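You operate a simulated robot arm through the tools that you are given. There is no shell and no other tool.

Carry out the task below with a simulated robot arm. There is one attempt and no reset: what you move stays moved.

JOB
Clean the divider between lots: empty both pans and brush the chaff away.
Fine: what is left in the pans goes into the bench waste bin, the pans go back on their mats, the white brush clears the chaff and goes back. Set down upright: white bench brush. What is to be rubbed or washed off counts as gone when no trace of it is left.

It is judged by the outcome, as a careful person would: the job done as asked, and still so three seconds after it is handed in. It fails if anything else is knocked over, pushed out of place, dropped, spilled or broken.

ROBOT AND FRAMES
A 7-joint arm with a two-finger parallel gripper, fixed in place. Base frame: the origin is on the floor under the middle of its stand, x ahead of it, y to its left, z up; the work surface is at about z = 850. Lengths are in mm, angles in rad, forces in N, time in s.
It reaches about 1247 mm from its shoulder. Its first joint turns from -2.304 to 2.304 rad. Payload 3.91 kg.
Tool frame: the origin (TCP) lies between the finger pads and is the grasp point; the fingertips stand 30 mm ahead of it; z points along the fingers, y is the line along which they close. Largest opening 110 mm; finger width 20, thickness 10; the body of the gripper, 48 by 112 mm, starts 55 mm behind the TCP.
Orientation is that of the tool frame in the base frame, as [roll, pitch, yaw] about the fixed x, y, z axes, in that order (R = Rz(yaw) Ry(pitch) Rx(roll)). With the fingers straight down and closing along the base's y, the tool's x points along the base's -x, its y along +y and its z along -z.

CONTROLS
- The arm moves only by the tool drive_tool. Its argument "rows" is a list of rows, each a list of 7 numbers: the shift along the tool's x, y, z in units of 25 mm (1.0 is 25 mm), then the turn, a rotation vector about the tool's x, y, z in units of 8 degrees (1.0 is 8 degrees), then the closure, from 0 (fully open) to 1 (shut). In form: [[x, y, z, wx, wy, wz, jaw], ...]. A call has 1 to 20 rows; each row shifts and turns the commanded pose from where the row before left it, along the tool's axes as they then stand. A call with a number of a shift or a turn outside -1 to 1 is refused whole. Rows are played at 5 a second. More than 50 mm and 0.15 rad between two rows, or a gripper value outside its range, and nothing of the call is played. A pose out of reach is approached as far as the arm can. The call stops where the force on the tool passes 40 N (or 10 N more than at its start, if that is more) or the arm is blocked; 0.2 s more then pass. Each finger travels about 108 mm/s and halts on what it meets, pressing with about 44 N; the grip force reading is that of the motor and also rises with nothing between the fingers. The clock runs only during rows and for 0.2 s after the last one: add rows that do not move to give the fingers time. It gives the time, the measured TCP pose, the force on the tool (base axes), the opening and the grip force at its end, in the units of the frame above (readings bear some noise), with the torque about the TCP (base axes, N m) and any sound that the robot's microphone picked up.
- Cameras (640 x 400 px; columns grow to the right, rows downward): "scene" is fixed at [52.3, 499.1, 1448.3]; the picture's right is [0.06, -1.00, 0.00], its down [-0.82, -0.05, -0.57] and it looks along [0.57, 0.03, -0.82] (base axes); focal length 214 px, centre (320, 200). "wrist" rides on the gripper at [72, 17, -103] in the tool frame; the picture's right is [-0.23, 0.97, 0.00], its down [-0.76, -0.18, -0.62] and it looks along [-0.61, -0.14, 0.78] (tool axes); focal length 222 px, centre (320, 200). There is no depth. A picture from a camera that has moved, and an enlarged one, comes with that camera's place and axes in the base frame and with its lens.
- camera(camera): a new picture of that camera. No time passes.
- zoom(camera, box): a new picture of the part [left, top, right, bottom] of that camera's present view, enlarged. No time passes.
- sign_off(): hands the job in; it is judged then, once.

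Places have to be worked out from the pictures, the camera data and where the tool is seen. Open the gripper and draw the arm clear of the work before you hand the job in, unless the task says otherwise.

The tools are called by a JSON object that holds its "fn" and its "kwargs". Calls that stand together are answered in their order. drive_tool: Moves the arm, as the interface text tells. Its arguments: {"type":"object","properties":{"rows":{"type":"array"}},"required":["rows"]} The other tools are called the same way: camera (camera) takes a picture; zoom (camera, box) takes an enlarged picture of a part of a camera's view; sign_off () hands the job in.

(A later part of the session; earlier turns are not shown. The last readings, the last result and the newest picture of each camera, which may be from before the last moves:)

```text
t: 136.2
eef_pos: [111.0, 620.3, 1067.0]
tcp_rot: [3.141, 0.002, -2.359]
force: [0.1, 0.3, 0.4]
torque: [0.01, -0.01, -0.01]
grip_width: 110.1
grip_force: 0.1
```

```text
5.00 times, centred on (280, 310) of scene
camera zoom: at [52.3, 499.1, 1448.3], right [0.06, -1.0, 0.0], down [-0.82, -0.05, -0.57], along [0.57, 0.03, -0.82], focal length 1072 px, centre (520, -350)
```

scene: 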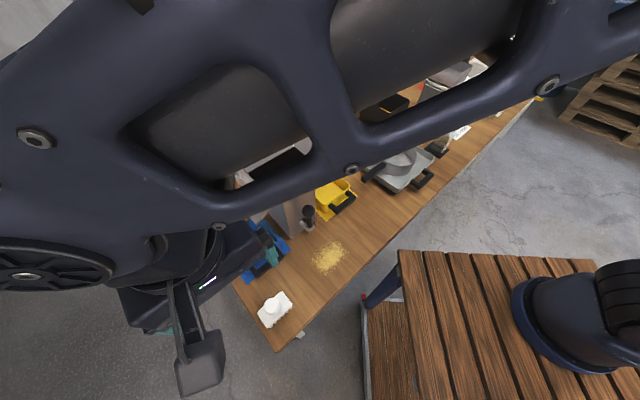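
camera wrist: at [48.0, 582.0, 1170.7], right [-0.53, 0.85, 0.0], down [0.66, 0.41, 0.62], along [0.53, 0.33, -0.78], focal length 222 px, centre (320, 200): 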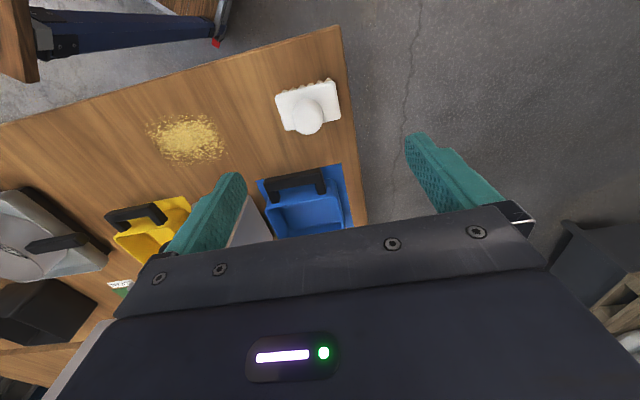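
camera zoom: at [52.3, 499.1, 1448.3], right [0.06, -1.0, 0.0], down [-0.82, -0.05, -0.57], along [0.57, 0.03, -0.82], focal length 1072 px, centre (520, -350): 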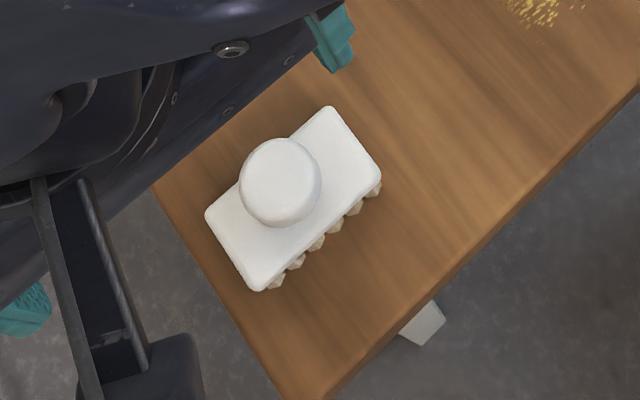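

The brush block measures about 72×42 mm, centred near (125, 613), with its top at z≈886 and a knob about 33 mm wide above it. Gripping the block by its ends keeps the brush from tilting. I'll centre over it and go down to z≈955 to check.

{"fn": "drive_tool", "kwargs": {"rows": [[-0.1, -0.3, 0.3, 0, 0, 0, 0], [-0.1, -0.3, 0.7, 0, 0, 0, 0], [0, 0, 0.9, 0, 0, 0, 0], [0, 0, 0.9, 0, 0, 0, 0], [0, 0, 0.9, 0, 0, 0, 0], [0, 0, 0.7, 0, 0, 0, 0], [0, 0, 0, 0, 0, 0, 0]]}}

{"fn": "camera", "kwargs": {"camera": "wrist"}}

{"fn": "zoom", "kwargs": {"camera": "wrist", "box": [200, 60, 440, 210]}}

{"fn": "zoom", "kwargs": {"camera": "scene", "box": [230, 260, 330, 340]}}

```text
t: 137.8
eef_pos: [124.1, 612.5, 954.9]
tcp_rot: [3.141, 0.001, -2.358]
force: [0.0, 0.4, 0.1]
torque: [0.0, 0.0, 0.02]
grip_width: 109.9
grip_force: 0.0
```

```text
taken
camera wrist: at [62.4, 574.6, 1059.7], right [-0.53, 0.85, 0.0], down [0.66, 0.41, 0.62], along [0.53, 0.33, -0.78], focal length 222 px, centre (320, 200)
```

wrist: 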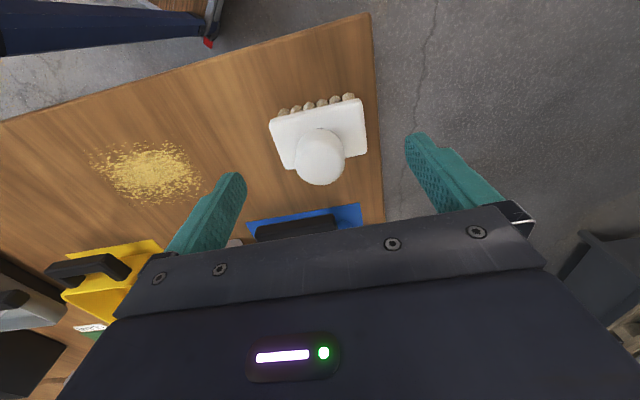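

```text
2.67 times, centred on (320, 135) of wrist
camera zoom: at [62.4, 574.6, 1059.7], right [-0.53, 0.85, 0.0], down [0.66, 0.41, 0.62], along [0.53, 0.33, -0.78], focal length 592 px, centre (320, 373)
```

zoom: 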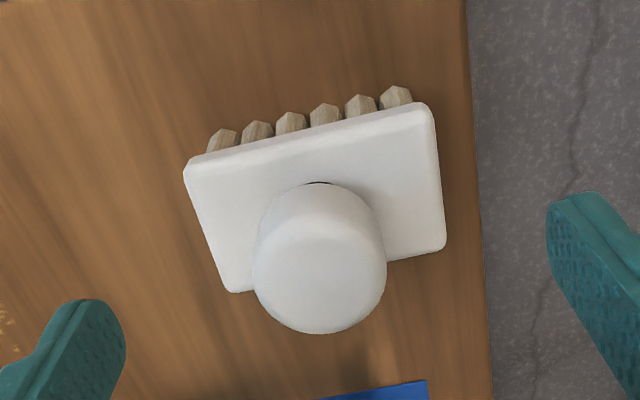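

```text
5.00 times, centred on (280, 300) of scene
camera zoom: at [52.3, 499.1, 1448.3], right [0.06, -1.0, 0.0], down [-0.82, -0.05, -0.57], along [0.57, 0.03, -0.82], focal length 1072 px, centre (520, -300)
```

zoom: 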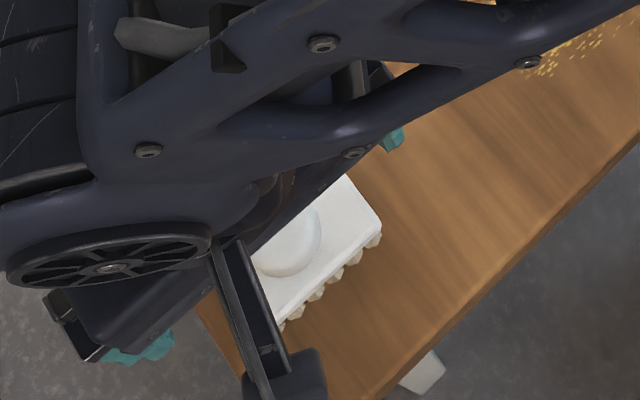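

The knob is centred directly under the tool. I'll lower to z≈899 so the finger pads face the ends of the block, then close.

{"fn": "drive_tool", "kwargs": {"rows": [[0, 0, 0.5, 0, 0, 0, 0], [0, 0, 0.6, 0, 0, 0, 0], [0, 0, 0.6, 0, 0, 0, 0], [0, 0, 0.4, 0, 0, 0, 0], [0, 0, 0.12, 0, 0, 0, 0], [0, 0, 0, 0, 0, 0, 0]]}}

{"fn": "zoom", "kwargs": {"camera": "wrist", "box": [200, 60, 440, 210]}}

```text
t: 139.2
eef_pos: [124.8, 610.7, 899.6]
tcp_rot: [3.141, 0.001, -2.358]
force: [0.5, -0.4, -0.4]
torque: [0.0, 0.01, -0.01]
grip_width: 110.0
grip_force: 0.1
```

```text
2.67 times, centred on (320, 135) of wrist
camera zoom: at [62.3, 573.8, 1004.2], right [-0.53, 0.85, 0.0], down [0.66, 0.41, 0.62], along [0.53, 0.33, -0.78], focal length 592 px, centre (320, 373)
```

zoom: 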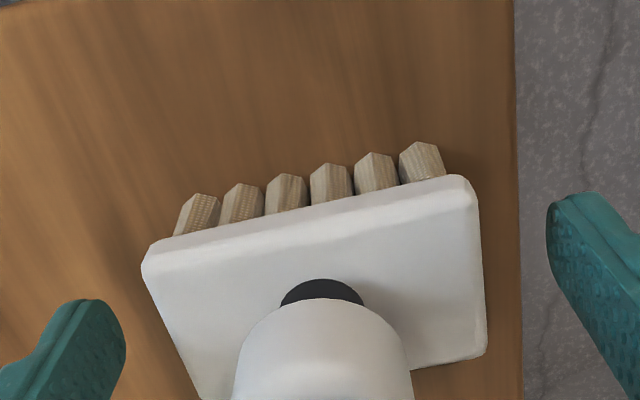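

The block is centred between the fingers with no contact so far. I'll close on its ends.

{"fn": "drive_tool", "kwargs": {"rows": [[0, 0, 0, 0, 0, 0, 0.2], [0, 0, 0, 0, 0, 0, 0.3], [0, 0, 0, 0, 0, 0, 0.4], [0, 0, 0, 0, 0, 0, 1], [0, 0, 0, 0, 0, 0, 1], [0, 0, 0, 0, 0, 0, 1]]}}

{"fn": "zoom", "kwargs": {"camera": "wrist", "box": [200, 60, 440, 210]}}

```text
t: 140.6
eef_pos: [124.2, 611.8, 900.5]
tcp_rot: [-3.141, 0.002, -2.358]
force: [-0.7, 0.6, 1.4]
torque: [-0.03, 0.01, -0.02]
grip_width: 73.2
grip_force: 44.1
```

```text
2.67 times, centred on (320, 135) of wrist
camera zoom: at [62.3, 573.8, 1004.3], right [-0.53, 0.85, 0.0], down [0.66, 0.41, 0.62], along [0.53, 0.33, -0.78], focal length 592 px, centre (320, 373)
```

zoom: 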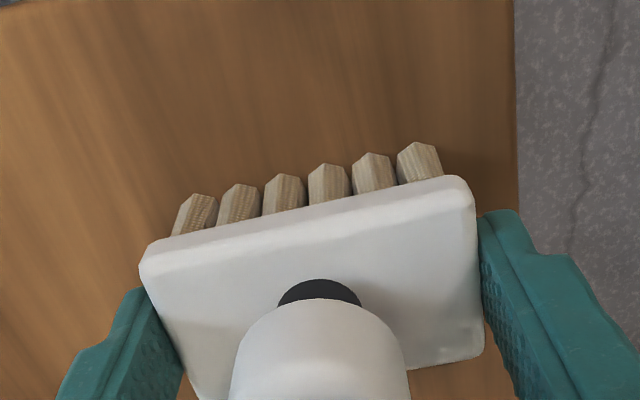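

The brush is gripped firmly at 73 mm. I'll lift it 60 mm and re-measure the chaff patch.

{"fn": "drive_tool", "kwargs": {"rows": [[0, 0, -0.3, 0, 0, 0, 1], [0, 0, -0.6, 0, 0, 0, 1], [0, 0, -0.8, 0, 0, 0, 1], [0, 0, -0.7, 0, 0, 0, 1], [0, 0, 0, 0, 0, 0, 1]]}}

{"fn": "zoom", "kwargs": {"camera": "scene", "box": [280, 210, 380, 290]}}

{"fn": "camera", "kwargs": {"camera": "wrist"}}

```text
t: 141.8
eef_pos: [123.6, 609.7, 960.1]
tcp_rot: [3.14, 0.002, -2.359]
force: [-0.3, -0.6, -1.3]
torque: [-0.02, 0.01, -0.04]
grip_width: 73.2
grip_force: 44.1
```

```text
5.00 times, centred on (330, 250) of scene
camera zoom: at [52.3, 499.1, 1448.3], right [0.06, -1.0, 0.0], down [-0.82, -0.05, -0.57], along [0.57, 0.03, -0.82], focal length 1072 px, centre (270, -50)
```

zoom: 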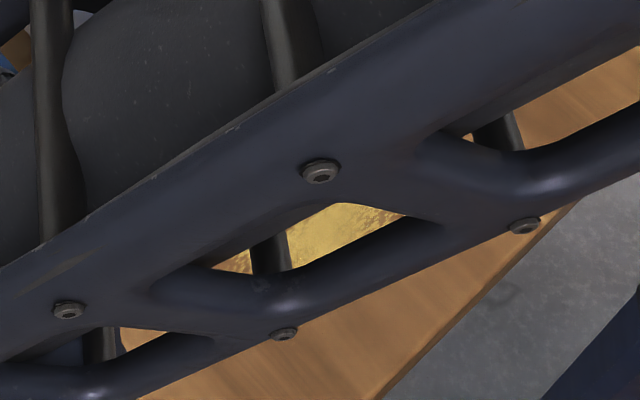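

```text
taken
camera wrist: at [61.3, 572.8, 1065.0], right [-0.53, 0.85, 0.0], down [0.66, 0.41, 0.62], along [0.53, 0.33, -0.78], focal length 222 px, centre (320, 200)
```

wrist: 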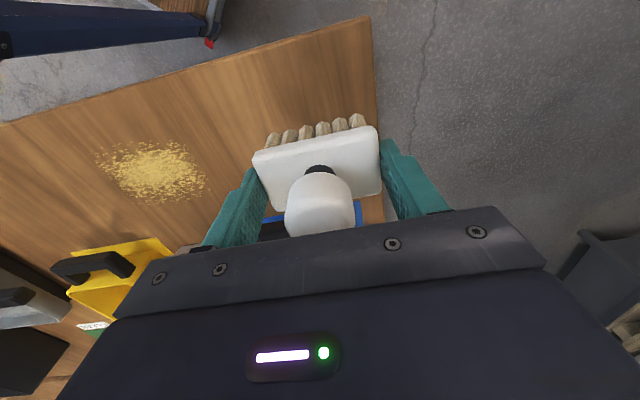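

The wrist camera sees the chaff well. I'll zoom in on it to get its limits.

{"fn": "zoom", "kwargs": {"camera": "wrist", "box": [70, 110, 240, 220]}}

```text
3.64 times, centred on (155, 165) of wrist
camera zoom: at [61.3, 572.8, 1065.0], right [-0.53, 0.85, 0.0], down [0.66, 0.41, 0.62], along [0.53, 0.33, -0.78], focal length 808 px, centre (920, 327)
```

zoom: 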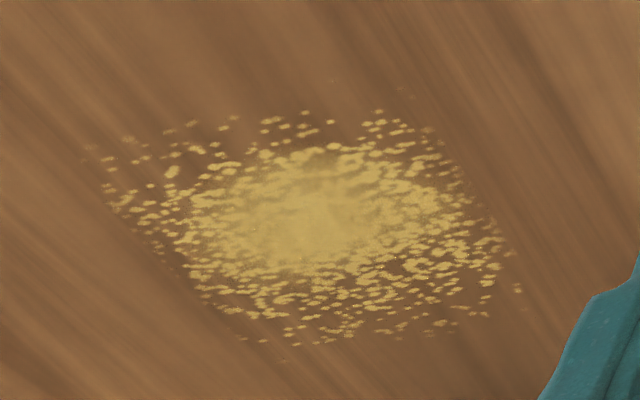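

The chaff patch spans about u −205…−93 and v 494…584, in bench axes. The lever knob starts at v≈606, so sweeping with the brush centre between v≈570 and 482 covers the patch safely. I'll move above the back of the first lane.

{"fn": "drive_tool", "kwargs": {"rows": [[-0.15, -0.5, 0, 0, 0, 0, 1], [-0.3, -0.95, 0, 0, 0, 0, 1], [-0.3, -0.95, 0, 0, 0, 0, 1], [-0.3, -0.95, 0, 0, 0, 0, 1], [-0.3, -0.95, 0, 0, 0, 0, 1], [-0.3, -0.95, 0, 0, 0, 0, 1], [-0.3, -0.7, 0, 0, 0, 0, 1], [-0.11, -0.4, 0, 0, 0, 0, 1], [0, 0, 0, 0, 0, 0, 1]]}}

{"fn": "camera", "kwargs": {"camera": "wrist"}}

{"fn": "camera", "kwargs": {"camera": "scene"}}

```text
t: 143.8
eef_pos: [272.7, 534.9, 959.3]
tcp_rot: [3.141, 0.001, -2.357]
force: [-1.1, -0.7, -0.9]
torque: [0.01, -0.03, 0.0]
grip_width: 73.2
grip_force: 44.0
```

```text
taken
camera wrist: at [209.9, 498.4, 1062.9], right [-0.53, 0.85, 0.0], down [0.66, 0.41, 0.62], along [0.53, 0.33, -0.78], focal length 222 px, centre (320, 200)
```

wrist: 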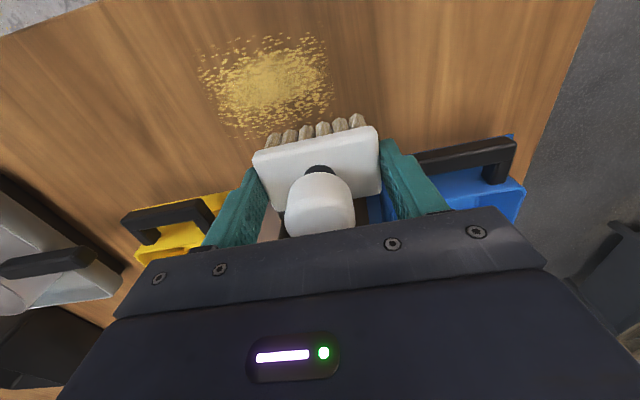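

```text
taken
```

scene: 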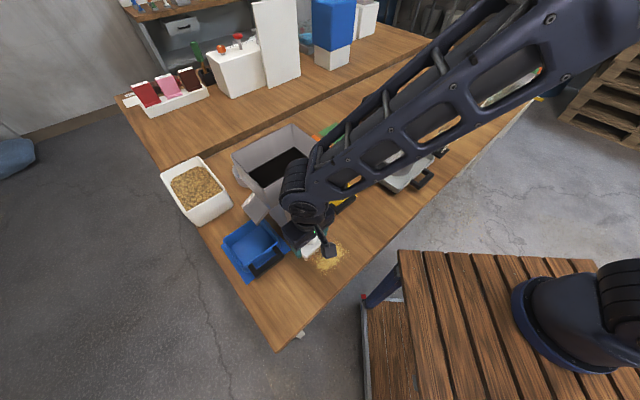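

I'm at u=−185, v=571, clear of the lever. I'll lower in steps until the bristles just touch the bench.

{"fn": "drive_tool", "kwargs": {"rows": [[0, 0, 0.5, 0, 0, 0, 1], [0, 0, 0.7, 0, 0, 0, 1], [0, 0, 0.6, 0, 0, 0, 1], [0, 0, 0.3, 0, 0, 0, 1], [0, 0, 0.1, 0, 0, 0, 1], [0, 0, 0, 0, 0, 0, 1]]}}

{"fn": "drive_tool", "kwargs": {"rows": [[0, 0, 0.06, 0, 0, 0, 1], [0, 0, 0.05, 0, 0, 0, 1], [0, 0, 0, 0, 0, 0, 1]]}}

```text
t: 145.2
eef_pos: [272.6, 533.7, 904.8]
tcp_rot: [-3.141, 0.003, -2.357]
force: [-0.6, 0.7, -1.4]
torque: [0.01, -0.03, 0.01]
grip_width: 73.1
grip_force: 44.1
```

```text
t: 146.0
eef_pos: [273.5, 534.1, 902.8]
tcp_rot: [3.14, 0.002, -2.359]
force: [0.4, 0.0, -1.8]
torque: [0.02, 0.03, 0.02]
grip_width: 73.1
grip_force: 43.8
```

{"fn": "drive_tool", "kwargs": {"rows": [[0, 0, 0.05, 0, 0, 0, 1], [0, 0, 0.04, 0, 0, 0, 1], [0, 0, 0, 0, 0, 0, 1]]}}

```text
t: 146.8
eef_pos: [273.9, 533.3, 899.4]
tcp_rot: [3.141, 0.001, -2.357]
force: [0.1, 0.5, -1.6]
torque: [-0.02, 0.03, 0.01]
grip_width: 73.4
grip_force: 43.8
```

There's no contact yet at z≈899.5. I'll go another millimetre or so and read the force.

{"fn": "drive_tool", "kwargs": {"rows": [[0, 0, 0.04, 0, 0, 0, 1], [0, 0, 0, 0, 0, 0, 1]]}}

```text
t: 147.4
eef_pos: [273.7, 533.6, 899.1]
tcp_rot: [3.141, 0.002, -2.359]
force: [0.9, -5.0, 13.3]
torque: [-0.45, -0.13, 0.02]
grip_width: 73.3
grip_force: 43.7
```

The bristles are on the bench with about 13 N. I'll sweep this lane forward by 90 mm and look at the effect.

{"fn": "drive_tool", "kwargs": {"rows": [[0.25, 0, 0, 0, 0, 0, 1], [0.45, 0, 0, 0, 0, 0, 1], [0.45, 0, 0, 0, 0, 0, 1], [0.45, 0, 0, 0, 0, 0, 1], [0.45, 0, 0, 0, 0, 0, 1], [0.45, 0, 0, 0, 0, 0, 1], [0.45, 0, 0, 0, 0, 0, 1], [0.4, 0, 0, 0, 0, 0, 1], [0.25, 0, 0, 0, 0, 0, 1], [0, 0, 0, 0, 0, 0, 1]]}}

{"fn": "camera", "kwargs": {"camera": "wrist"}}

{"fn": "camera", "kwargs": {"camera": "scene"}}

```text
t: 149.6
eef_pos: [209.6, 471.1, 899.5]
tcp_rot: [3.141, 0.001, -2.358]
force: [3.1, 3.0, 22.4]
torque: [0.17, 0.0, 0.0]
grip_width: 73.1
grip_force: 44.0
```

```text
taken
camera wrist: at [146.2, 433.7, 1003.6], right [-0.53, 0.85, 0.0], down [0.66, 0.41, 0.62], along [0.53, 0.33, -0.78], focal length 222 px, centre (320, 200)
```

wrist: 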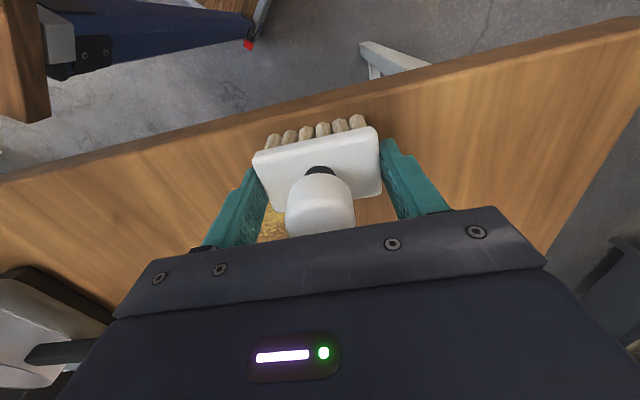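

```text
taken
```

scene: 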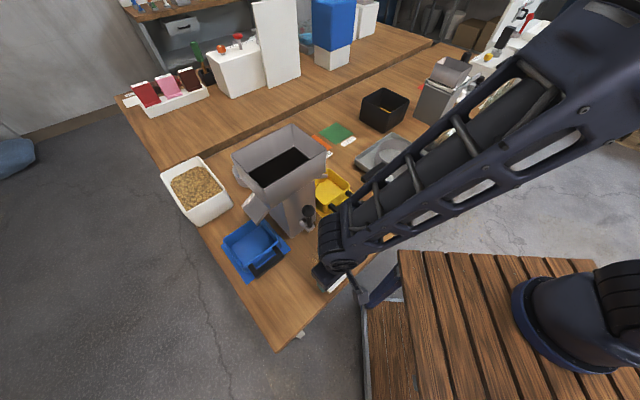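

The stroke ran smoothly, with 22 N at the end. I'll lift, go back to the start of the next lane at u≈−149, and look.

{"fn": "drive_tool", "kwargs": {"rows": [[0, 0, -0.4, 0, 0, 0, 1], [0, 0, -0.8, 0, 0, 0, 1], [-0.5, -0.2, 0, 0, 0, 0, 1], [-0.8, -0.32, 0, 0, 0, 0, 1], [-0.8, -0.32, 0, 0, 0, 0, 1], [-0.8, -0.32, 0, 0, 0, 0, 1], [-0.5, -0.2, 0, 0, 0, 0, 1], [-0.2, -0.08, 0, 0, 0, 0, 1], [0, 0, 0, 0, 0, 0, 1]]}}

{"fn": "camera", "kwargs": {"camera": "wrist"}}

{"fn": "camera", "kwargs": {"camera": "scene"}}

```text
t: 151.2
eef_pos: [286.0, 503.8, 927.0]
tcp_rot: [-3.141, -0.007, -2.349]
force: [-16.1, -19.4, 8.7]
torque: [1.61, -1.46, -0.21]
grip_width: 73.1
grip_force: 44.0
stopped in row 8: the force on the tool passed its limit at 54 N (the readings are from after the stop); the commanded pose is now the measured one
```

```text
taken
camera wrist: at [225.1, 466.9, 1032.0], right [-0.53, 0.85, 0.0], down [0.66, 0.42, 0.62], along [0.52, 0.33, -0.79], focal length 222 px, centre (320, 200)
```

wrist: 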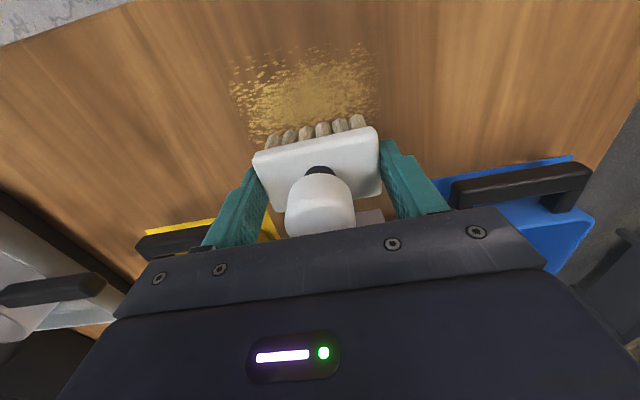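

```text
taken
```

scene: 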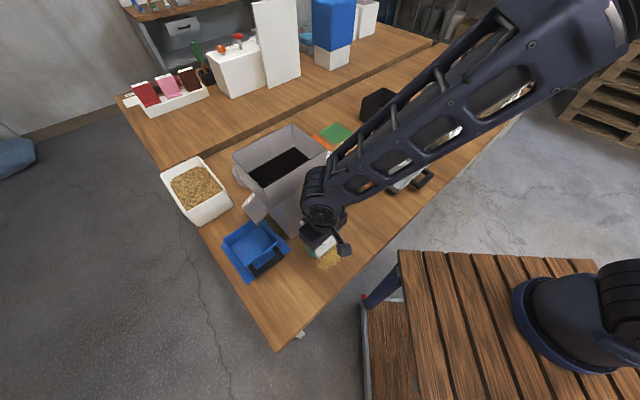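

The top of the gripper touched the divider's lever knob at v≈558: its round coupling is wider than I assumed. I'll back straight away from it toward the front and check that the lever and divider have not moved.

{"fn": "drive_tool", "kwargs": {"rows": [[0.3, 0, 0, 0, 0, 0, 1], [0.6, 0, 0, 0, 0, 0, 1], [0.8, 0, 0, 0, 0, 0, 1], [0.8, 0, 0, 0, 0, 0, 1], [0, 0, -0.8, 0, 0, 0, 1], [0, 0, -0.8, 0, 0, 0, 1], [0, 0, 0, 0, 0, 0, 1]]}}

{"fn": "camera", "kwargs": {"camera": "scene"}}

{"fn": "zoom", "kwargs": {"camera": "scene", "box": [210, 160, 370, 300]}}

{"fn": "camera", "kwargs": {"camera": "wrist"}}

```text
t: 152.8
eef_pos: [243.4, 462.2, 966.4]
tcp_rot: [-3.14, -0.004, -2.351]
force: [-0.6, -0.7, -1.3]
torque: [0.02, 0.0, 0.02]
grip_width: 73.1
grip_force: 44.2
```

```text
taken
```

scene: 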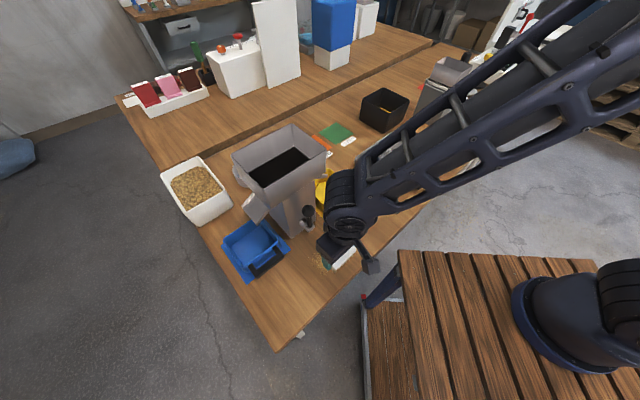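

```text
2.86 times, centred on (290, 230) of scene
camera zoom: at [52.3, 499.1, 1448.3], right [0.06, -1.0, 0.0], down [-0.82, -0.05, -0.57], along [0.57, 0.03, -0.82], focal length 613 px, centre (406, 114)
```

zoom: 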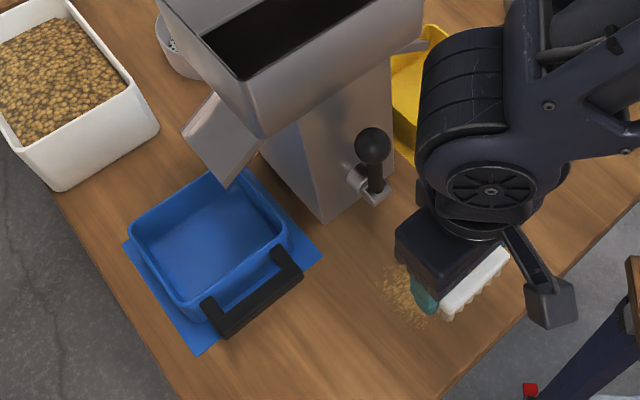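

```text
taken
camera wrist: at [182.5, 424.8, 1070.6], right [-0.53, 0.85, 0.0], down [0.66, 0.42, 0.62], along [0.53, 0.33, -0.78], focal length 222 px, centre (320, 200)
```

wrist: 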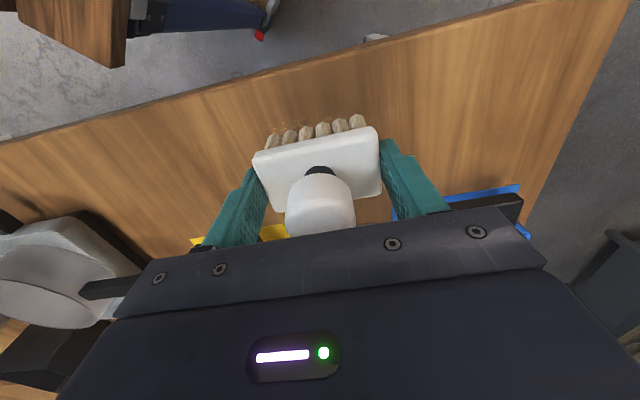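

Comparing pixel positions, the lever, divider body and chute are exactly where they were, so nothing was displaced. I'll zoom in on the gripper and the remaining chaff to understand the clearances.

{"fn": "zoom", "kwargs": {"camera": "scene", "box": [290, 190, 390, 270]}}

{"fn": "zoom", "kwargs": {"camera": "wrist", "box": [200, 80, 440, 240]}}

```text
5.00 times, centred on (340, 230) of scene
camera zoom: at [52.3, 499.1, 1448.3], right [0.06, -1.0, 0.0], down [-0.82, -0.05, -0.57], along [0.57, 0.03, -0.82], focal length 1072 px, centre (220, 50)
```

zoom: 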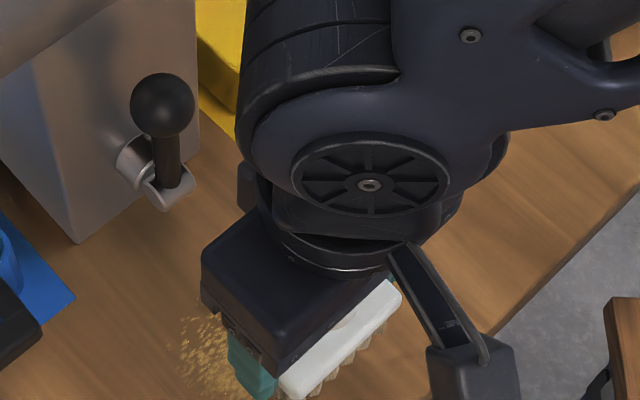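

```text
2.50 times, centred on (320, 160) of wrist
camera zoom: at [182.5, 424.8, 1070.6], right [-0.53, 0.85, 0.0], down [0.66, 0.42, 0.62], along [0.53, 0.33, -0.78], focal length 555 px, centre (320, 300)
```

zoom: 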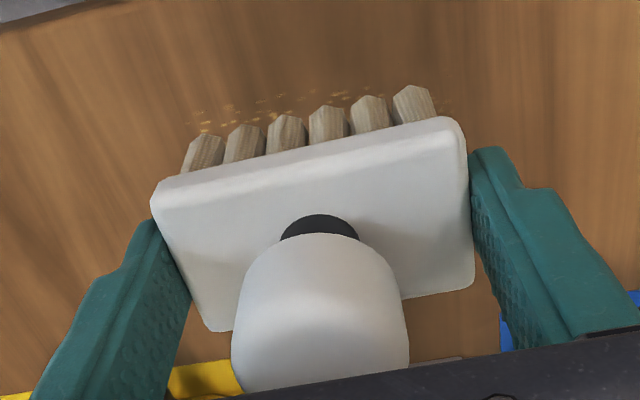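

Only a round coupling of about 48 mm radius can reach the lever, so I'll keep the tool at least 68 mm from the lever axis. I'll go high to the right lane (u≈−119, v≈560) and come down there.

{"fn": "drive_tool", "kwargs": {"rows": [[-0.5, -0.35, 0, 0, 0, 0, 1], [-0.9, -0.5, 0, 0, 0, 0, 1], [-0.7, -0.4, 0, 0, 0, 0, 1], [-0.34, -0.18, 0, 0, 0, 0, 1], [0, 0, 0, 0, 0, 0, 1]]}}

{"fn": "camera", "kwargs": {"camera": "wrist"}}

{"fn": "camera", "kwargs": {"camera": "scene"}}

```text
t: 154.0
eef_pos: [311.6, 478.7, 965.9]
tcp_rot: [-3.141, -0.002, -2.35]
force: [-1.2, -0.2, -1.1]
torque: [0.01, 0.01, 0.0]
grip_width: 73.4
grip_force: 43.9
```

```text
taken
camera wrist: at [250.7, 441.4, 1070.2], right [-0.53, 0.85, 0.0], down [0.66, 0.42, 0.62], along [0.53, 0.33, -0.78], focal length 222 px, centre (320, 200)
```

wrist: 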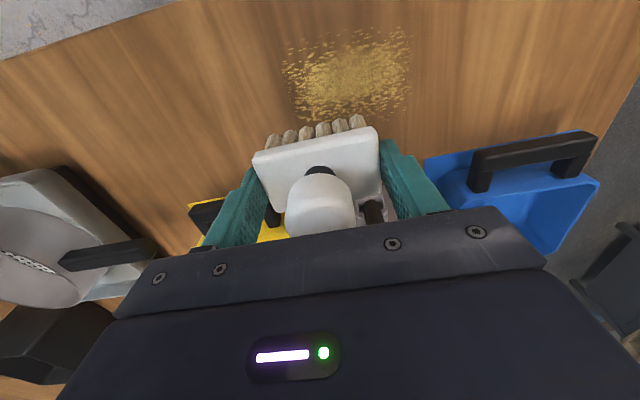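

```text
taken
```

scene: 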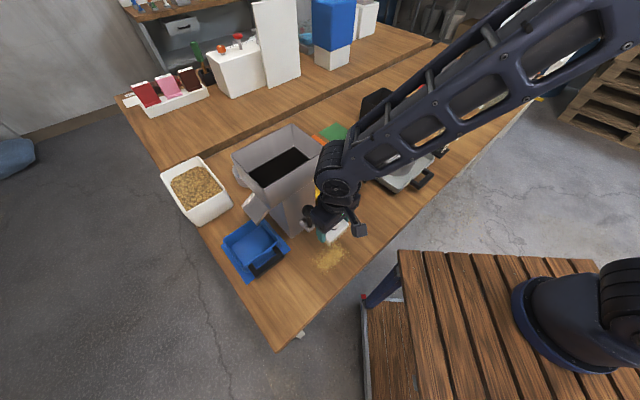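

I can see the chaff again. I'll zoom to compare the swept lane with the rest.

{"fn": "zoom", "kwargs": {"camera": "wrist", "box": [260, 10, 430, 140]}}

```text
3.08 times, centred on (345, 75) of wrist
camera zoom: at [250.7, 441.4, 1070.2], right [-0.53, 0.85, 0.0], down [0.66, 0.42, 0.62], along [0.53, 0.33, -0.78], focal length 684 px, centre (243, 585)
```

zoom: 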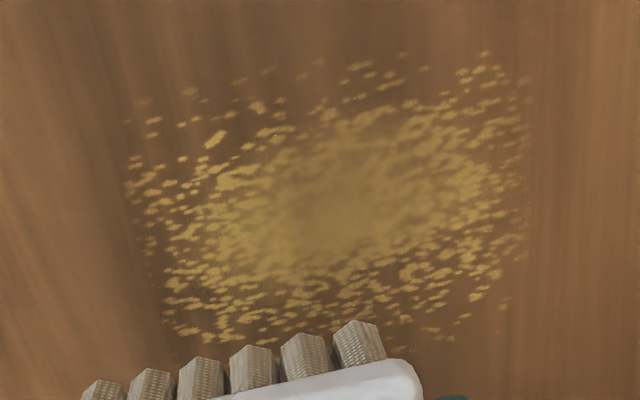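

The patch has faded overall after one stroke, so the rubbing counts. I'll lower the brush on this lane until it touches.

{"fn": "drive_tool", "kwargs": {"rows": [[0, 0, 0.5, 0, 0, 0, 1], [0, 0, 0.8, 0, 0, 0, 1], [0, 0, 0.8, 0, 0, 0, 1], [0, 0, 0.4, 0, 0, 0, 1], [0, 0, 0.08, 0, 0, 0, 1], [0, 0, 0, 0, 0, 0, 1]]}}

{"fn": "drive_tool", "kwargs": {"rows": [[0, 0, 0.04, 0, 0, 0, 1], [0, 0, 0, 0, 0, 0, 1]]}}

```text
t: 155.4
eef_pos: [313.0, 478.0, 900.3]
tcp_rot: [3.141, -0.004, -2.351]
force: [-0.6, -0.8, -0.7]
torque: [0.02, -0.01, 0.02]
grip_width: 73.3
grip_force: 43.7
```

```text
t: 156.0
eef_pos: [312.4, 480.1, 900.7]
tcp_rot: [3.139, -0.003, -2.351]
force: [0.3, 0.5, -1.1]
torque: [0.01, -0.01, -0.01]
grip_width: 73.2
grip_force: 43.7
```

The brush is not touching yet. I'll go down by another 1.25 mm.

{"fn": "drive_tool", "kwargs": {"rows": [[0, 0, 0.03, 0, 0, 0, 1], [0, 0, 0.02, 0, 0, 0, 1], [0, 0, 0, 0, 0, 0, 1]]}}

```text
t: 156.8
eef_pos: [312.8, 479.8, 899.6]
tcp_rot: [-3.14, -0.004, -2.351]
force: [0.8, 0.3, -1.3]
torque: [-0.01, 0.01, -0.01]
grip_width: 73.3
grip_force: 43.7
```

There's still no contact at z≈899.6. I'll go one more millimetre.

{"fn": "drive_tool", "kwargs": {"rows": [[0, 0, 0.04, 0, 0, 0, 1], [0, 0, 0, 0, 0, 0, 1]]}}

```text
t: 157.4
eef_pos: [312.3, 479.9, 899.1]
tcp_rot: [-3.14, -0.001, -2.351]
force: [-1.6, -7.7, 33.2]
torque: [-0.18, -0.22, -0.01]
grip_width: 73.1
grip_force: 44.2
```

Contact is 33 N, a bit strong. I'll ease off 0.6 mm and sweep this lane forward.

{"fn": "drive_tool", "kwargs": {"rows": [[0, 0, -0.024, 0, 0, 0, 1], [0.25, 0, 0, 0, 0, 0, 1], [0.45, 0, 0, 0, 0, 0, 1], [0.45, 0, 0, 0, 0, 0, 1], [0.45, 0, 0, 0, 0, 0, 1], [0.45, 0, 0, 0, 0, 0, 1], [0.45, 0, 0, 0, 0, 0, 1], [0.4, 0, 0, 0, 0, 0, 1], [0.2, 0, 0, 0, 0, 0, 1], [0, 0, 0, 0, 0, 0, 1]]}}

```text
t: 159.6
eef_pos: [257.0, 424.4, 898.9]
tcp_rot: [3.141, -0.004, -2.351]
force: [1.8, 0.4, 6.5]
torque: [0.17, -0.16, -0.05]
grip_width: 73.2
grip_force: 44.0
```

Light contact of 6.5 N remains at the front end. I'll stroke back along this lane, then forward diagonally to the centre lane.

{"fn": "drive_tool", "kwargs": {"rows": [[-0.3, 0, 0, 0, 0, 0, 1], [-0.45, 0, 0, 0, 0, 0, 1], [-0.45, 0, 0, 0, 0, 0, 1], [-0.45, 0, 0, 0, 0, 0, 1], [-0.45, 0, 0, 0, 0, 0, 1], [-0.45, 0, 0, 0, 0, 0, 1], [-0.45, 0, 0, 0, 0, 0, 1], [0.3, 0.15, 0, 0, 0, 0, 1], [0.45, 0.2, 0, 0, 0, 0, 1], [0.45, 0.2, 0, 0, 0, 0, 1], [0.45, 0.2, 0, 0, 0, 0, 1], [0.45, 0.2, 0, 0, 0, 0, 1], [0.45, 0.2, 0, 0, 0, 0, 1], [0.45, 0.18, 0, 0, 0, 0, 1], [0, 0, 0, 0, 0, 0, 1]]}}

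```text
t: 162.8
eef_pos: [234.8, 447.8, 899.5]
tcp_rot: [-3.142, -0.004, -2.351]
force: [-0.4, 0.6, -1.3]
torque: [0.02, -0.03, -0.01]
grip_width: 73.3
grip_force: 43.6
```

Contact was lost at the centre lane, so the bench height varies by fractions of a millimetre. I'll press down slightly and check.

{"fn": "drive_tool", "kwargs": {"rows": [[0, 0, 0.03, 0, 0, 0, 1], [0, 0, 0, 0, 0, 0, 1]]}}

```text
t: 163.4
eef_pos: [233.8, 447.3, 898.8]
tcp_rot: [3.142, -0.003, -2.352]
force: [-1.4, -6.6, 19.9]
torque: [-0.05, -0.21, -0.09]
grip_width: 73.2
grip_force: 43.9
```

Contact is 20 N at the centre lane. I'll stroke back to v≈552, then forward diagonally to the left lane, easing off slightly.

{"fn": "drive_tool", "kwargs": {"rows": [[-0.3, 0, -0.01, 0, 0, 0, 1], [-0.45, 0, 0, 0, 0, 0, 1], [-0.45, 0, 0, 0, 0, 0, 1], [-0.45, 0, 0, 0, 0, 0, 1], [-0.45, 0, 0, 0, 0, 0, 1], [-0.45, 0, 0, 0, 0, 0, 1], [-0.25, 0, 0, 0, 0, 0, 1], [0.3, 0.15, 0, 0, 0, 0, 1], [0.45, 0.2, 0, 0, 0, 0, 1], [0.45, 0.2, 0, 0, 0, 0, 1], [0.45, 0.2, 0, 0, 0, 0, 1], [0.45, 0.2, 0, 0, 0, 0, 1], [0.45, 0.2, 0, 0, 0, 0, 1], [0.25, 0.18, 0, 0, 0, 0, 1], [0, 0, 0, 0, 0, 0, 1]]}}

```text
t: 166.6
eef_pos: [211.1, 470.6, 899.9]
tcp_rot: [-3.141, -0.004, -2.351]
force: [-0.8, -1.0, 4.7]
torque: [0.08, -0.07, 0.04]
grip_width: 73.4
grip_force: 44.0
```

There's light contact at the left lane. I'll stroke back to v≈560 and forward again here.

{"fn": "drive_tool", "kwargs": {"rows": [[-0.3, 0, 0.004, 0, 0, 0, 1], [-0.45, 0, 0, 0, 0, 0, 1], [-0.45, 0, 0, 0, 0, 0, 1], [-0.45, 0, 0, 0, 0, 0, 1], [-0.45, 0, 0, 0, 0, 0, 1], [-0.45, 0, 0, 0, 0, 0, 1], [-0.45, 0, 0, 0, 0, 0, 1], [-0.1, 0, 0, 0, 0, 0, 1], [0.3, 0, 0, 0, 0, 0, 1], [0.45, 0, 0, 0, 0, 0, 1], [0.45, 0, 0, 0, 0, 0, 1], [0.45, 0, 0, 0, 0, 0, 1], [0.45, 0, 0, 0, 0, 0, 1], [0.45, 0, 0, 0, 0, 0, 1], [0.45, 0, 0, 0, 0, 0, 1], [0.1, 0, 0, 0, 0, 0, 1], [0, 0, 0, 0, 0, 0, 1]]}}

{"fn": "camera", "kwargs": {"camera": "wrist"}}

{"fn": "camera", "kwargs": {"camera": "scene"}}

```text
t: 170.2
eef_pos: [211.6, 471.9, 899.5]
tcp_rot: [3.14, -0.004, -2.351]
force: [3.5, 4.2, 18.6]
torque: [0.45, -0.16, -0.05]
grip_width: 73.3
grip_force: 43.9
```

```text
taken
camera wrist: at [150.2, 434.3, 1003.8], right [-0.53, 0.85, 0.0], down [0.66, 0.42, 0.62], along [0.53, 0.33, -0.78], focal length 222 px, centre (320, 200)
```

wrist: 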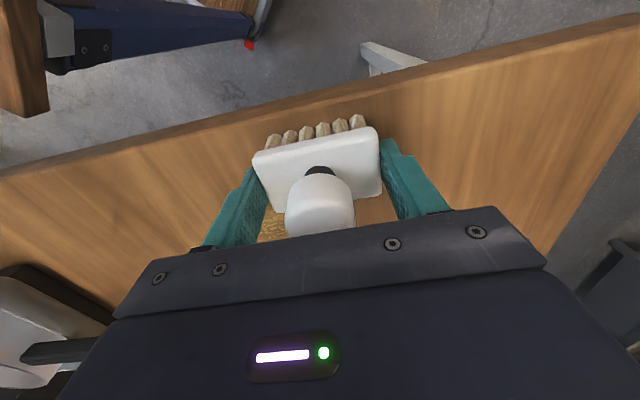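

```text
taken
```

scene: 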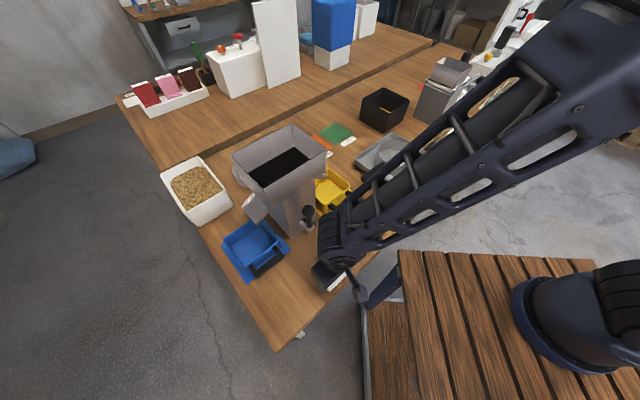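

Strokes here are complete. I'll lift to z≈965 and move back to view the patch.

{"fn": "drive_tool", "kwargs": {"rows": [[0, 0, -0.6, 0, 0, 0, 1], [0, 0, -1, 0, 0, 0, 1], [0, 0, -1, 0, 0, 0, 1], [-0.8, 0, 0, 0, 0, 0, 1], [-0.9, 0, 0, 0, 0, 0, 1], [-0.9, 0, 0, 0, 0, 0, 1], [-0.5, 0, 0, 0, 0, 0, 1], [0, 0, 0, 0, 0, 0, 1]]}}

{"fn": "camera", "kwargs": {"camera": "wrist"}}

{"fn": "zoom", "kwargs": {"camera": "wrist", "box": [170, 0, 370, 150]}}

```text
t: 172.0
eef_pos: [266.6, 529.0, 963.5]
tcp_rot: [3.141, -0.002, -2.35]
force: [-1.1, 0.7, -1.3]
torque: [-0.01, 0.0, 0.04]
grip_width: 73.3
grip_force: 44.1
```

```text
taken
camera wrist: at [204.1, 491.0, 1068.8], right [-0.53, 0.85, 0.0], down [0.66, 0.42, 0.62], along [0.53, 0.33, -0.78], focal length 222 px, centre (320, 200)
```

wrist: 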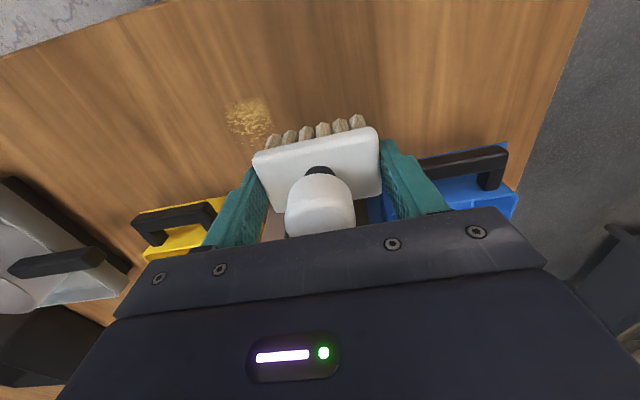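

```text
2.67 times, centred on (270, 75) of wrist
camera zoom: at [204.1, 491.0, 1068.8], right [-0.53, 0.85, 0.0], down [0.66, 0.42, 0.62], along [0.53, 0.33, -0.78], focal length 592 px, centre (453, 533)
```

zoom: 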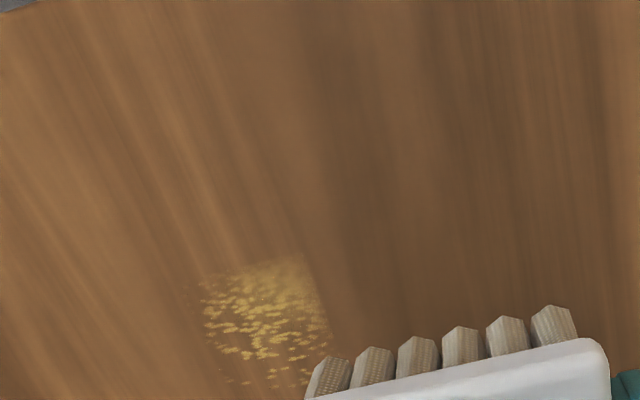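

Most of the patch is gone. A piece remains at u −139…−98, v 530…580, where contact was light. I'll go back to the right lane and press there.

{"fn": "drive_tool", "kwargs": {"rows": [[0, -0.5, 0, 0, 0, 0, 1], [0, -0.9, 0, 0, 0, 0, 1], [0, -0.8, 0, 0, 0, 0, 1], [0, -0.46, 0, 0, 0, 0, 1], [0, 0, 0.5, 0, 0, 0, 1], [0, 0, 0.8, 0, 0, 0, 1], [0, 0, 0.8, 0, 0, 0, 1], [0, 0, 0.36, 0, 0, 0, 1], [0, 0, 0.04, 0, 0, 0, 1], [0, 0, 0, 0, 0, 0, 1]]}}

{"fn": "drive_tool", "kwargs": {"rows": [[0, 0, 0.04, 0, 0, 0, 1], [0, 0, 0, 0, 0, 0, 1]]}}

```text
t: 174.2
eef_pos: [312.8, 480.4, 900.8]
tcp_rot: [-3.141, -0.002, -2.354]
force: [-0.3, -0.2, -1.5]
torque: [0.02, -0.03, 0.01]
grip_width: 73.2
grip_force: 43.8
```

```text
t: 174.8
eef_pos: [311.5, 479.6, 900.1]
tcp_rot: [-3.141, -0.005, -2.351]
force: [0.6, 0.5, -1.3]
torque: [-0.04, 0.0, 0.01]
grip_width: 73.3
grip_force: 43.6
```

No contact yet, so I'll go another millimetre down.

{"fn": "drive_tool", "kwargs": {"rows": [[0, 0, 0.035, 0, 0, 0, 1], [0, 0, 0, 0, 0, 0, 1]]}}

{"fn": "drive_tool", "kwargs": {"rows": [[0, 0, 0.025, 0, 0, 0, 1], [0, 0, 0, 0, 0, 0, 1]]}}

```text
t: 175.4
eef_pos: [313.2, 480.7, 899.5]
tcp_rot: [3.141, -0.004, -2.35]
force: [-0.6, 0.0, -0.3]
torque: [0.03, 0.01, -0.03]
grip_width: 73.1
grip_force: 44.0
```

```text
t: 176.0
eef_pos: [313.0, 480.2, 899.4]
tcp_rot: [-3.14, -0.005, -2.349]
force: [0.0, -0.1, -0.6]
torque: [-0.01, -0.01, 0.01]
grip_width: 73.3
grip_force: 44.3
```

The reading is now only just starting to change. I'll go 0.6 mm more.

{"fn": "drive_tool", "kwargs": {"rows": [[0, 0, 0.025, 0, 0, 0, 1], [0, 0, 0, 0, 0, 0, 1]]}}

```text
t: 176.6
eef_pos: [312.7, 480.7, 898.6]
tcp_rot: [3.141, -0.003, -2.351]
force: [-0.9, -2.0, 4.6]
torque: [0.02, 0.02, -0.01]
grip_width: 73.2
grip_force: 44.0
```

Contact is made. I'll press 0.3 mm more and stroke forward and back twice over the remaining piece, compensating the slight slope.

{"fn": "drive_tool", "kwargs": {"rows": [[0, 0, 0.012, 0, 0, 0, 1], [0.3, 0, 0.002, 0, 0, 0, 1], [0.45, 0, 0.002, 0, 0, 0, 1], [0.45, 0, 0.002, 0, 0, 0, 1], [0.45, 0, 0.002, 0, 0, 0, 1], [0.45, 0, 0.002, 0, 0, 0, 1], [0.3, 0, 0.002, 0, 0, 0, 1], [-0.3, 0, -0.002, 0, 0, 0, 1], [-0.45, 0, -0.002, 0, 0, 0, 1], [-0.45, 0, -0.002, 0, 0, 0, 1], [-0.45, 0, -0.002, 0, 0, 0, 1], [-0.45, 0, -0.002, 0, 0, 0, 1], [-0.3, 0, -0.002, 0, 0, 0, 1], [0, 0, 0, 0, 0, 0, 1]]}}

{"fn": "drive_tool", "kwargs": {"rows": [[0.3, 0, 0.002, 0, 0, 0, 1], [0.45, 0, 0.002, 0, 0, 0, 1], [0.45, 0, 0.002, 0, 0, 0, 1], [0.45, 0, 0.002, 0, 0, 0, 1], [0.45, 0, 0.002, 0, 0, 0, 1], [0.3, 0, 0.002, 0, 0, 0, 1], [-0.3, 0, -0.002, 0, 0, 0, 1], [-0.45, 0, -0.002, 0, 0, 0, 1], [-0.45, 0, -0.002, 0, 0, 0, 1], [-0.45, 0, -0.002, 0, 0, 0, 1], [-0.45, 0, -0.002, 0, 0, 0, 1], [-0.3, 0, -0.002, 0, 0, 0, 1], [0, 0, 0, 0, 0, 0, 1]]}}

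```text
t: 178.4
eef_pos: [272.1, 438.5, 898.4]
tcp_rot: [-3.141, -0.004, -2.351]
force: [-0.8, -2.9, 12.0]
torque: [-0.09, -0.21, -0.1]
grip_width: 73.2
grip_force: 44.1
stopped in row 8: the force on the tool passed its limit at 40 N (the readings are from after the stop); the commanded pose is now the measured one
```

```text
t: 181.2
eef_pos: [273.2, 439.9, 899.7]
tcp_rot: [3.141, -0.004, -2.353]
force: [0.4, -0.3, -0.8]
torque: [0.01, -0.03, -0.01]
grip_width: 72.9
grip_force: 43.9
```

The first call stopped at the reversal, so the second ran 60 mm further to the front than planned. The readings are normal. I'll lift and check the brush, the bench edge and the patch.

{"fn": "drive_tool", "kwargs": {"rows": [[0, 0, -0.6, 0, 0, 0, 1], [0, 0, -1, 0, 0, 0, 1], [0, 0, -1, 0, 0, 0, 1], [-0.8, 0, 0, 0, 0, 0, 1], [-0.9, 0, 0, 0, 0, 0, 1], [-0.6, 0, 0, 0, 0, 0, 1], [0, 0, 0, 0, 0, 0, 1]]}}

{"fn": "camera", "kwargs": {"camera": "wrist"}}

{"fn": "zoom", "kwargs": {"camera": "wrist", "box": [220, 0, 440, 160]}}

{"fn": "camera", "kwargs": {"camera": "scene"}}

```text
t: 182.8
eef_pos: [311.9, 479.1, 964.1]
tcp_rot: [3.142, -0.006, -2.352]
force: [-0.4, -0.3, -1.3]
torque: [-0.03, 0.0, -0.01]
grip_width: 73.1
grip_force: 43.6
```

```text
taken
camera wrist: at [249.5, 442.2, 1068.9], right [-0.53, 0.85, 0.0], down [0.66, 0.42, 0.62], along [0.53, 0.33, -0.79], focal length 222 px, centre (320, 200)
```

wrist: 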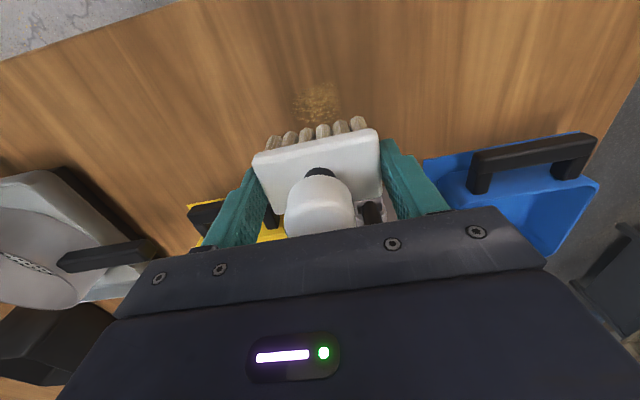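

```text
2.50 times, centred on (330, 80) of wrist
camera zoom: at [249.5, 442.2, 1068.9], right [-0.53, 0.85, 0.0], down [0.66, 0.42, 0.62], along [0.53, 0.33, -0.79], focal length 555 px, centre (295, 500)
```

zoom: 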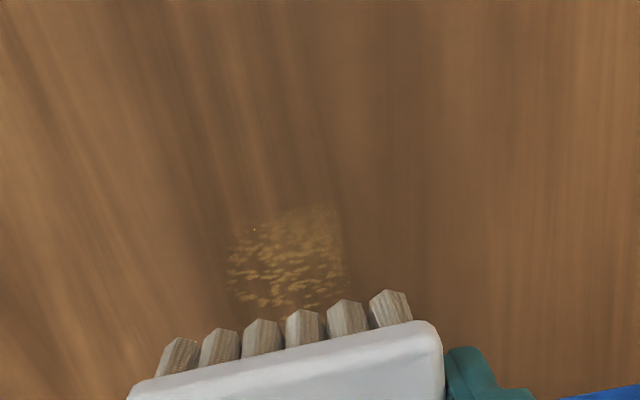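

```text
taken
```

scene: 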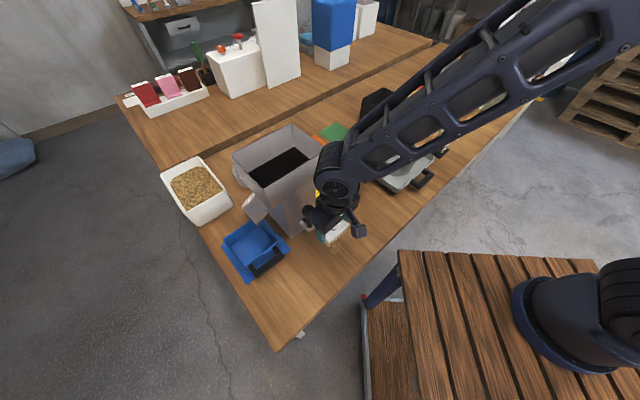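

Only a faint piece remains at u −142…−97, v 531…570. I'll go down again here and do short strokes over just that area.

{"fn": "drive_tool", "kwargs": {"rows": [[0, 0, 0.5, 0, 0, 0, 1], [0, 0, 0.8, 0, 0, 0, 1], [0, 0, 0.8, 0, 0, 0, 1], [0, 0, 0.4, 0, 0, 0, 1], [0, 0, 0.06, 0, 0, 0, 1], [0, 0, 0.03, 0, 0, 0, 1], [0, 0, 0, 0, 0, 0, 1]]}}

{"fn": "drive_tool", "kwargs": {"rows": [[0, 0, 0.02, 0, 0, 0, 1], [0, 0, 0, 0, 0, 0, 1]]}}

```text
t: 184.4
eef_pos: [311.6, 480.4, 898.4]
tcp_rot: [-3.141, -0.006, -2.351]
force: [-0.2, 0.3, -1.7]
torque: [-0.03, 0.0, 0.01]
grip_width: 73.5
grip_force: 44.0
```

```text
t: 185.0
eef_pos: [311.6, 479.5, 897.8]
tcp_rot: [-3.141, -0.006, -2.351]
force: [0.3, -0.6, -0.8]
torque: [0.0, -0.01, 0.0]
grip_width: 72.9
grip_force: 43.6
```

There's still no contact at z≈898; the brush may have slid up slightly in the grip. I'll continue down in small steps.

{"fn": "drive_tool", "kwargs": {"rows": [[0, 0, 0.025, 0, 0, 0, 1], [0, 0, 0, 0, 0, 0, 1]]}}

{"fn": "drive_tool", "kwargs": {"rows": [[0, 0, 0.02, 0, 0, 0, 1], [0, 0, 0, 0, 0, 0, 1]]}}

```text
t: 185.6
eef_pos: [312.9, 479.7, 898.1]
tcp_rot: [3.14, -0.006, -2.351]
force: [0.0, -1.9, 3.9]
torque: [-0.24, -0.02, -0.03]
grip_width: 73.0
grip_force: 43.9
```

```text
t: 186.2
eef_pos: [311.8, 479.9, 898.4]
tcp_rot: [-3.139, -0.003, -2.351]
force: [3.3, -2.8, 21.9]
torque: [-0.64, 0.02, 0.1]
grip_width: 73.5
grip_force: 44.0
```

Contact is 22 N. I'll make a short 45 mm forward stroke.

{"fn": "drive_tool", "kwargs": {"rows": [[0.25, 0, -0.004, 0, 0, 0, 1], [0.4, 0, 0, 0, 0, 0, 1], [0.4, 0, 0, 0, 0, 0, 1], [0.4, 0, 0, 0, 0, 0, 1], [0.25, 0, 0, 0, 0, 0, 1], [0.1, 0, 0, 0, 0, 0, 1], [0, 0, 0, 0, 0, 0, 1]]}}

{"fn": "drive_tool", "kwargs": {"rows": [[-0.1, 0, 0, 0, 0, 0, 1], [-0.25, 0, 0, 0, 0, 0, 1], [-0.4, 0, 0, 0, 0, 0, 1], [-0.4, 0, 0, 0, 0, 0, 1], [-0.4, 0, 0, 0, 0, 0, 1], [-0.25, 0, 0, 0, 0, 0, 1], [0, 0, 0, 0, 0, 0, 1]]}}

```text
t: 187.8
eef_pos: [280.2, 446.8, 897.5]
tcp_rot: [-3.141, -0.006, -2.351]
force: [4.1, 2.4, 13.7]
torque: [-0.07, 0.03, -0.02]
grip_width: 73.4
grip_force: 43.7
```

```text
t: 189.4
eef_pos: [313.7, 478.6, 898.9]
tcp_rot: [3.14, -0.005, -2.351]
force: [-0.2, -0.8, -1.5]
torque: [0.0, -0.01, 0.0]
grip_width: 73.0
grip_force: 44.2
```

The back stroke lost contact, so I'll rely on forward strokes. I'll press down again at the back and sweep forward once more.

{"fn": "drive_tool", "kwargs": {"rows": [[0, 0, 0.025, 0, 0, 0, 1], [0, 0, 0.015, 0, 0, 0, 1], [0, 0, 0, 0, 0, 0, 1]]}}

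```text
t: 190.2
eef_pos: [312.6, 479.6, 897.8]
tcp_rot: [3.141, -0.004, -2.351]
force: [4.4, -0.9, 22.1]
torque: [-0.42, -0.02, 0.04]
grip_width: 73.2
grip_force: 44.0
```

Contact is 22 N again. I'll sweep forward 45 mm, then lift to look.

{"fn": "drive_tool", "kwargs": {"rows": [[0.25, 0, 0, 0, 0, 0, 1], [0.4, 0, 0, 0, 0, 0, 1], [0.4, 0, 0, 0, 0, 0, 1], [0.4, 0, 0, 0, 0, 0, 1], [0.25, 0, 0, 0, 0, 0, 1], [0.1, 0, 0, 0, 0, 0, 1], [0, 0, 0, 0, 0, 0, 1]]}}

{"fn": "drive_tool", "kwargs": {"rows": [[0, 0, -0.6, 0, 0, 0, 1], [0, 0, -1, 0, 0, 0, 1], [0, 0, -1, 0, 0, 0, 1], [-0.8, 0, 0, 0, 0, 0, 1], [-0.9, 0, 0, 0, 0, 0, 1], [-0.3, 0, 0, 0, 0, 0, 1], [0, 0, 0, 0, 0, 0, 1]]}}

{"fn": "camera", "kwargs": {"camera": "wrist"}}

{"fn": "zoom", "kwargs": {"camera": "wrist", "box": [220, 0, 440, 160]}}

```text
t: 191.5
eef_pos: [280.8, 450.2, 896.4]
tcp_rot: [3.14, -0.003, -2.349]
force: [0.8, -0.8, 1.4]
torque: [-0.11, 0.06, 0.01]
grip_width: 73.3
grip_force: 43.8
stopped in row 6: the force on the tool passed its limit at 40 N (the readings are from after the stop); the commanded pose is now the measured one
```

```text
t: 193.1
eef_pos: [315.7, 483.6, 961.5]
tcp_rot: [3.14, -0.004, -2.351]
force: [0.3, -0.9, -2.0]
torque: [0.01, 0.03, -0.03]
grip_width: 73.2
grip_force: 44.0
```

```text
taken
camera wrist: at [254.6, 446.1, 1066.8], right [-0.53, 0.85, 0.0], down [0.66, 0.42, 0.62], along [0.53, 0.33, -0.78], focal length 222 px, centre (320, 200)
```

wrist: 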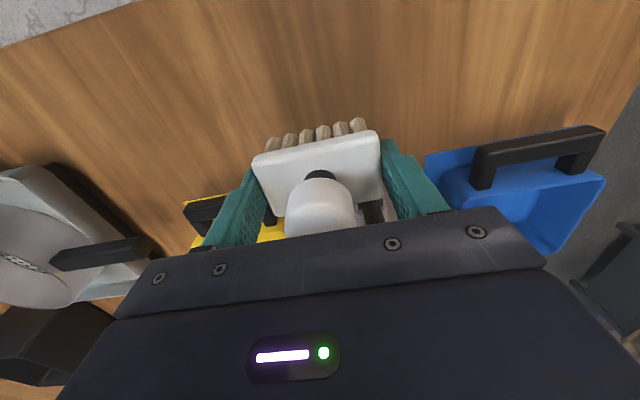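

```text
2.50 times, centred on (330, 80) of wrist
camera zoom: at [254.6, 446.1, 1066.8], right [-0.53, 0.85, 0.0], down [0.66, 0.42, 0.62], along [0.53, 0.33, -0.78], focal length 555 px, centre (295, 500)
```

zoom: 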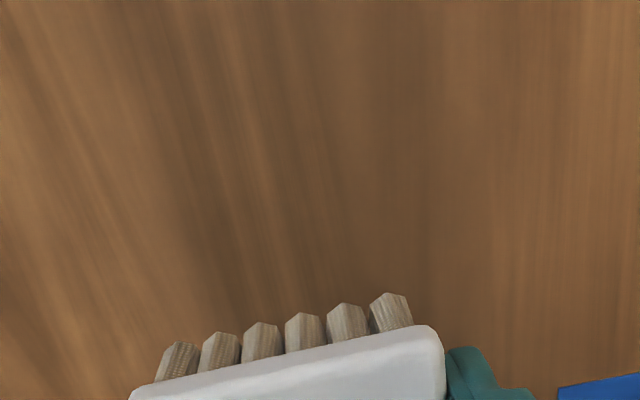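

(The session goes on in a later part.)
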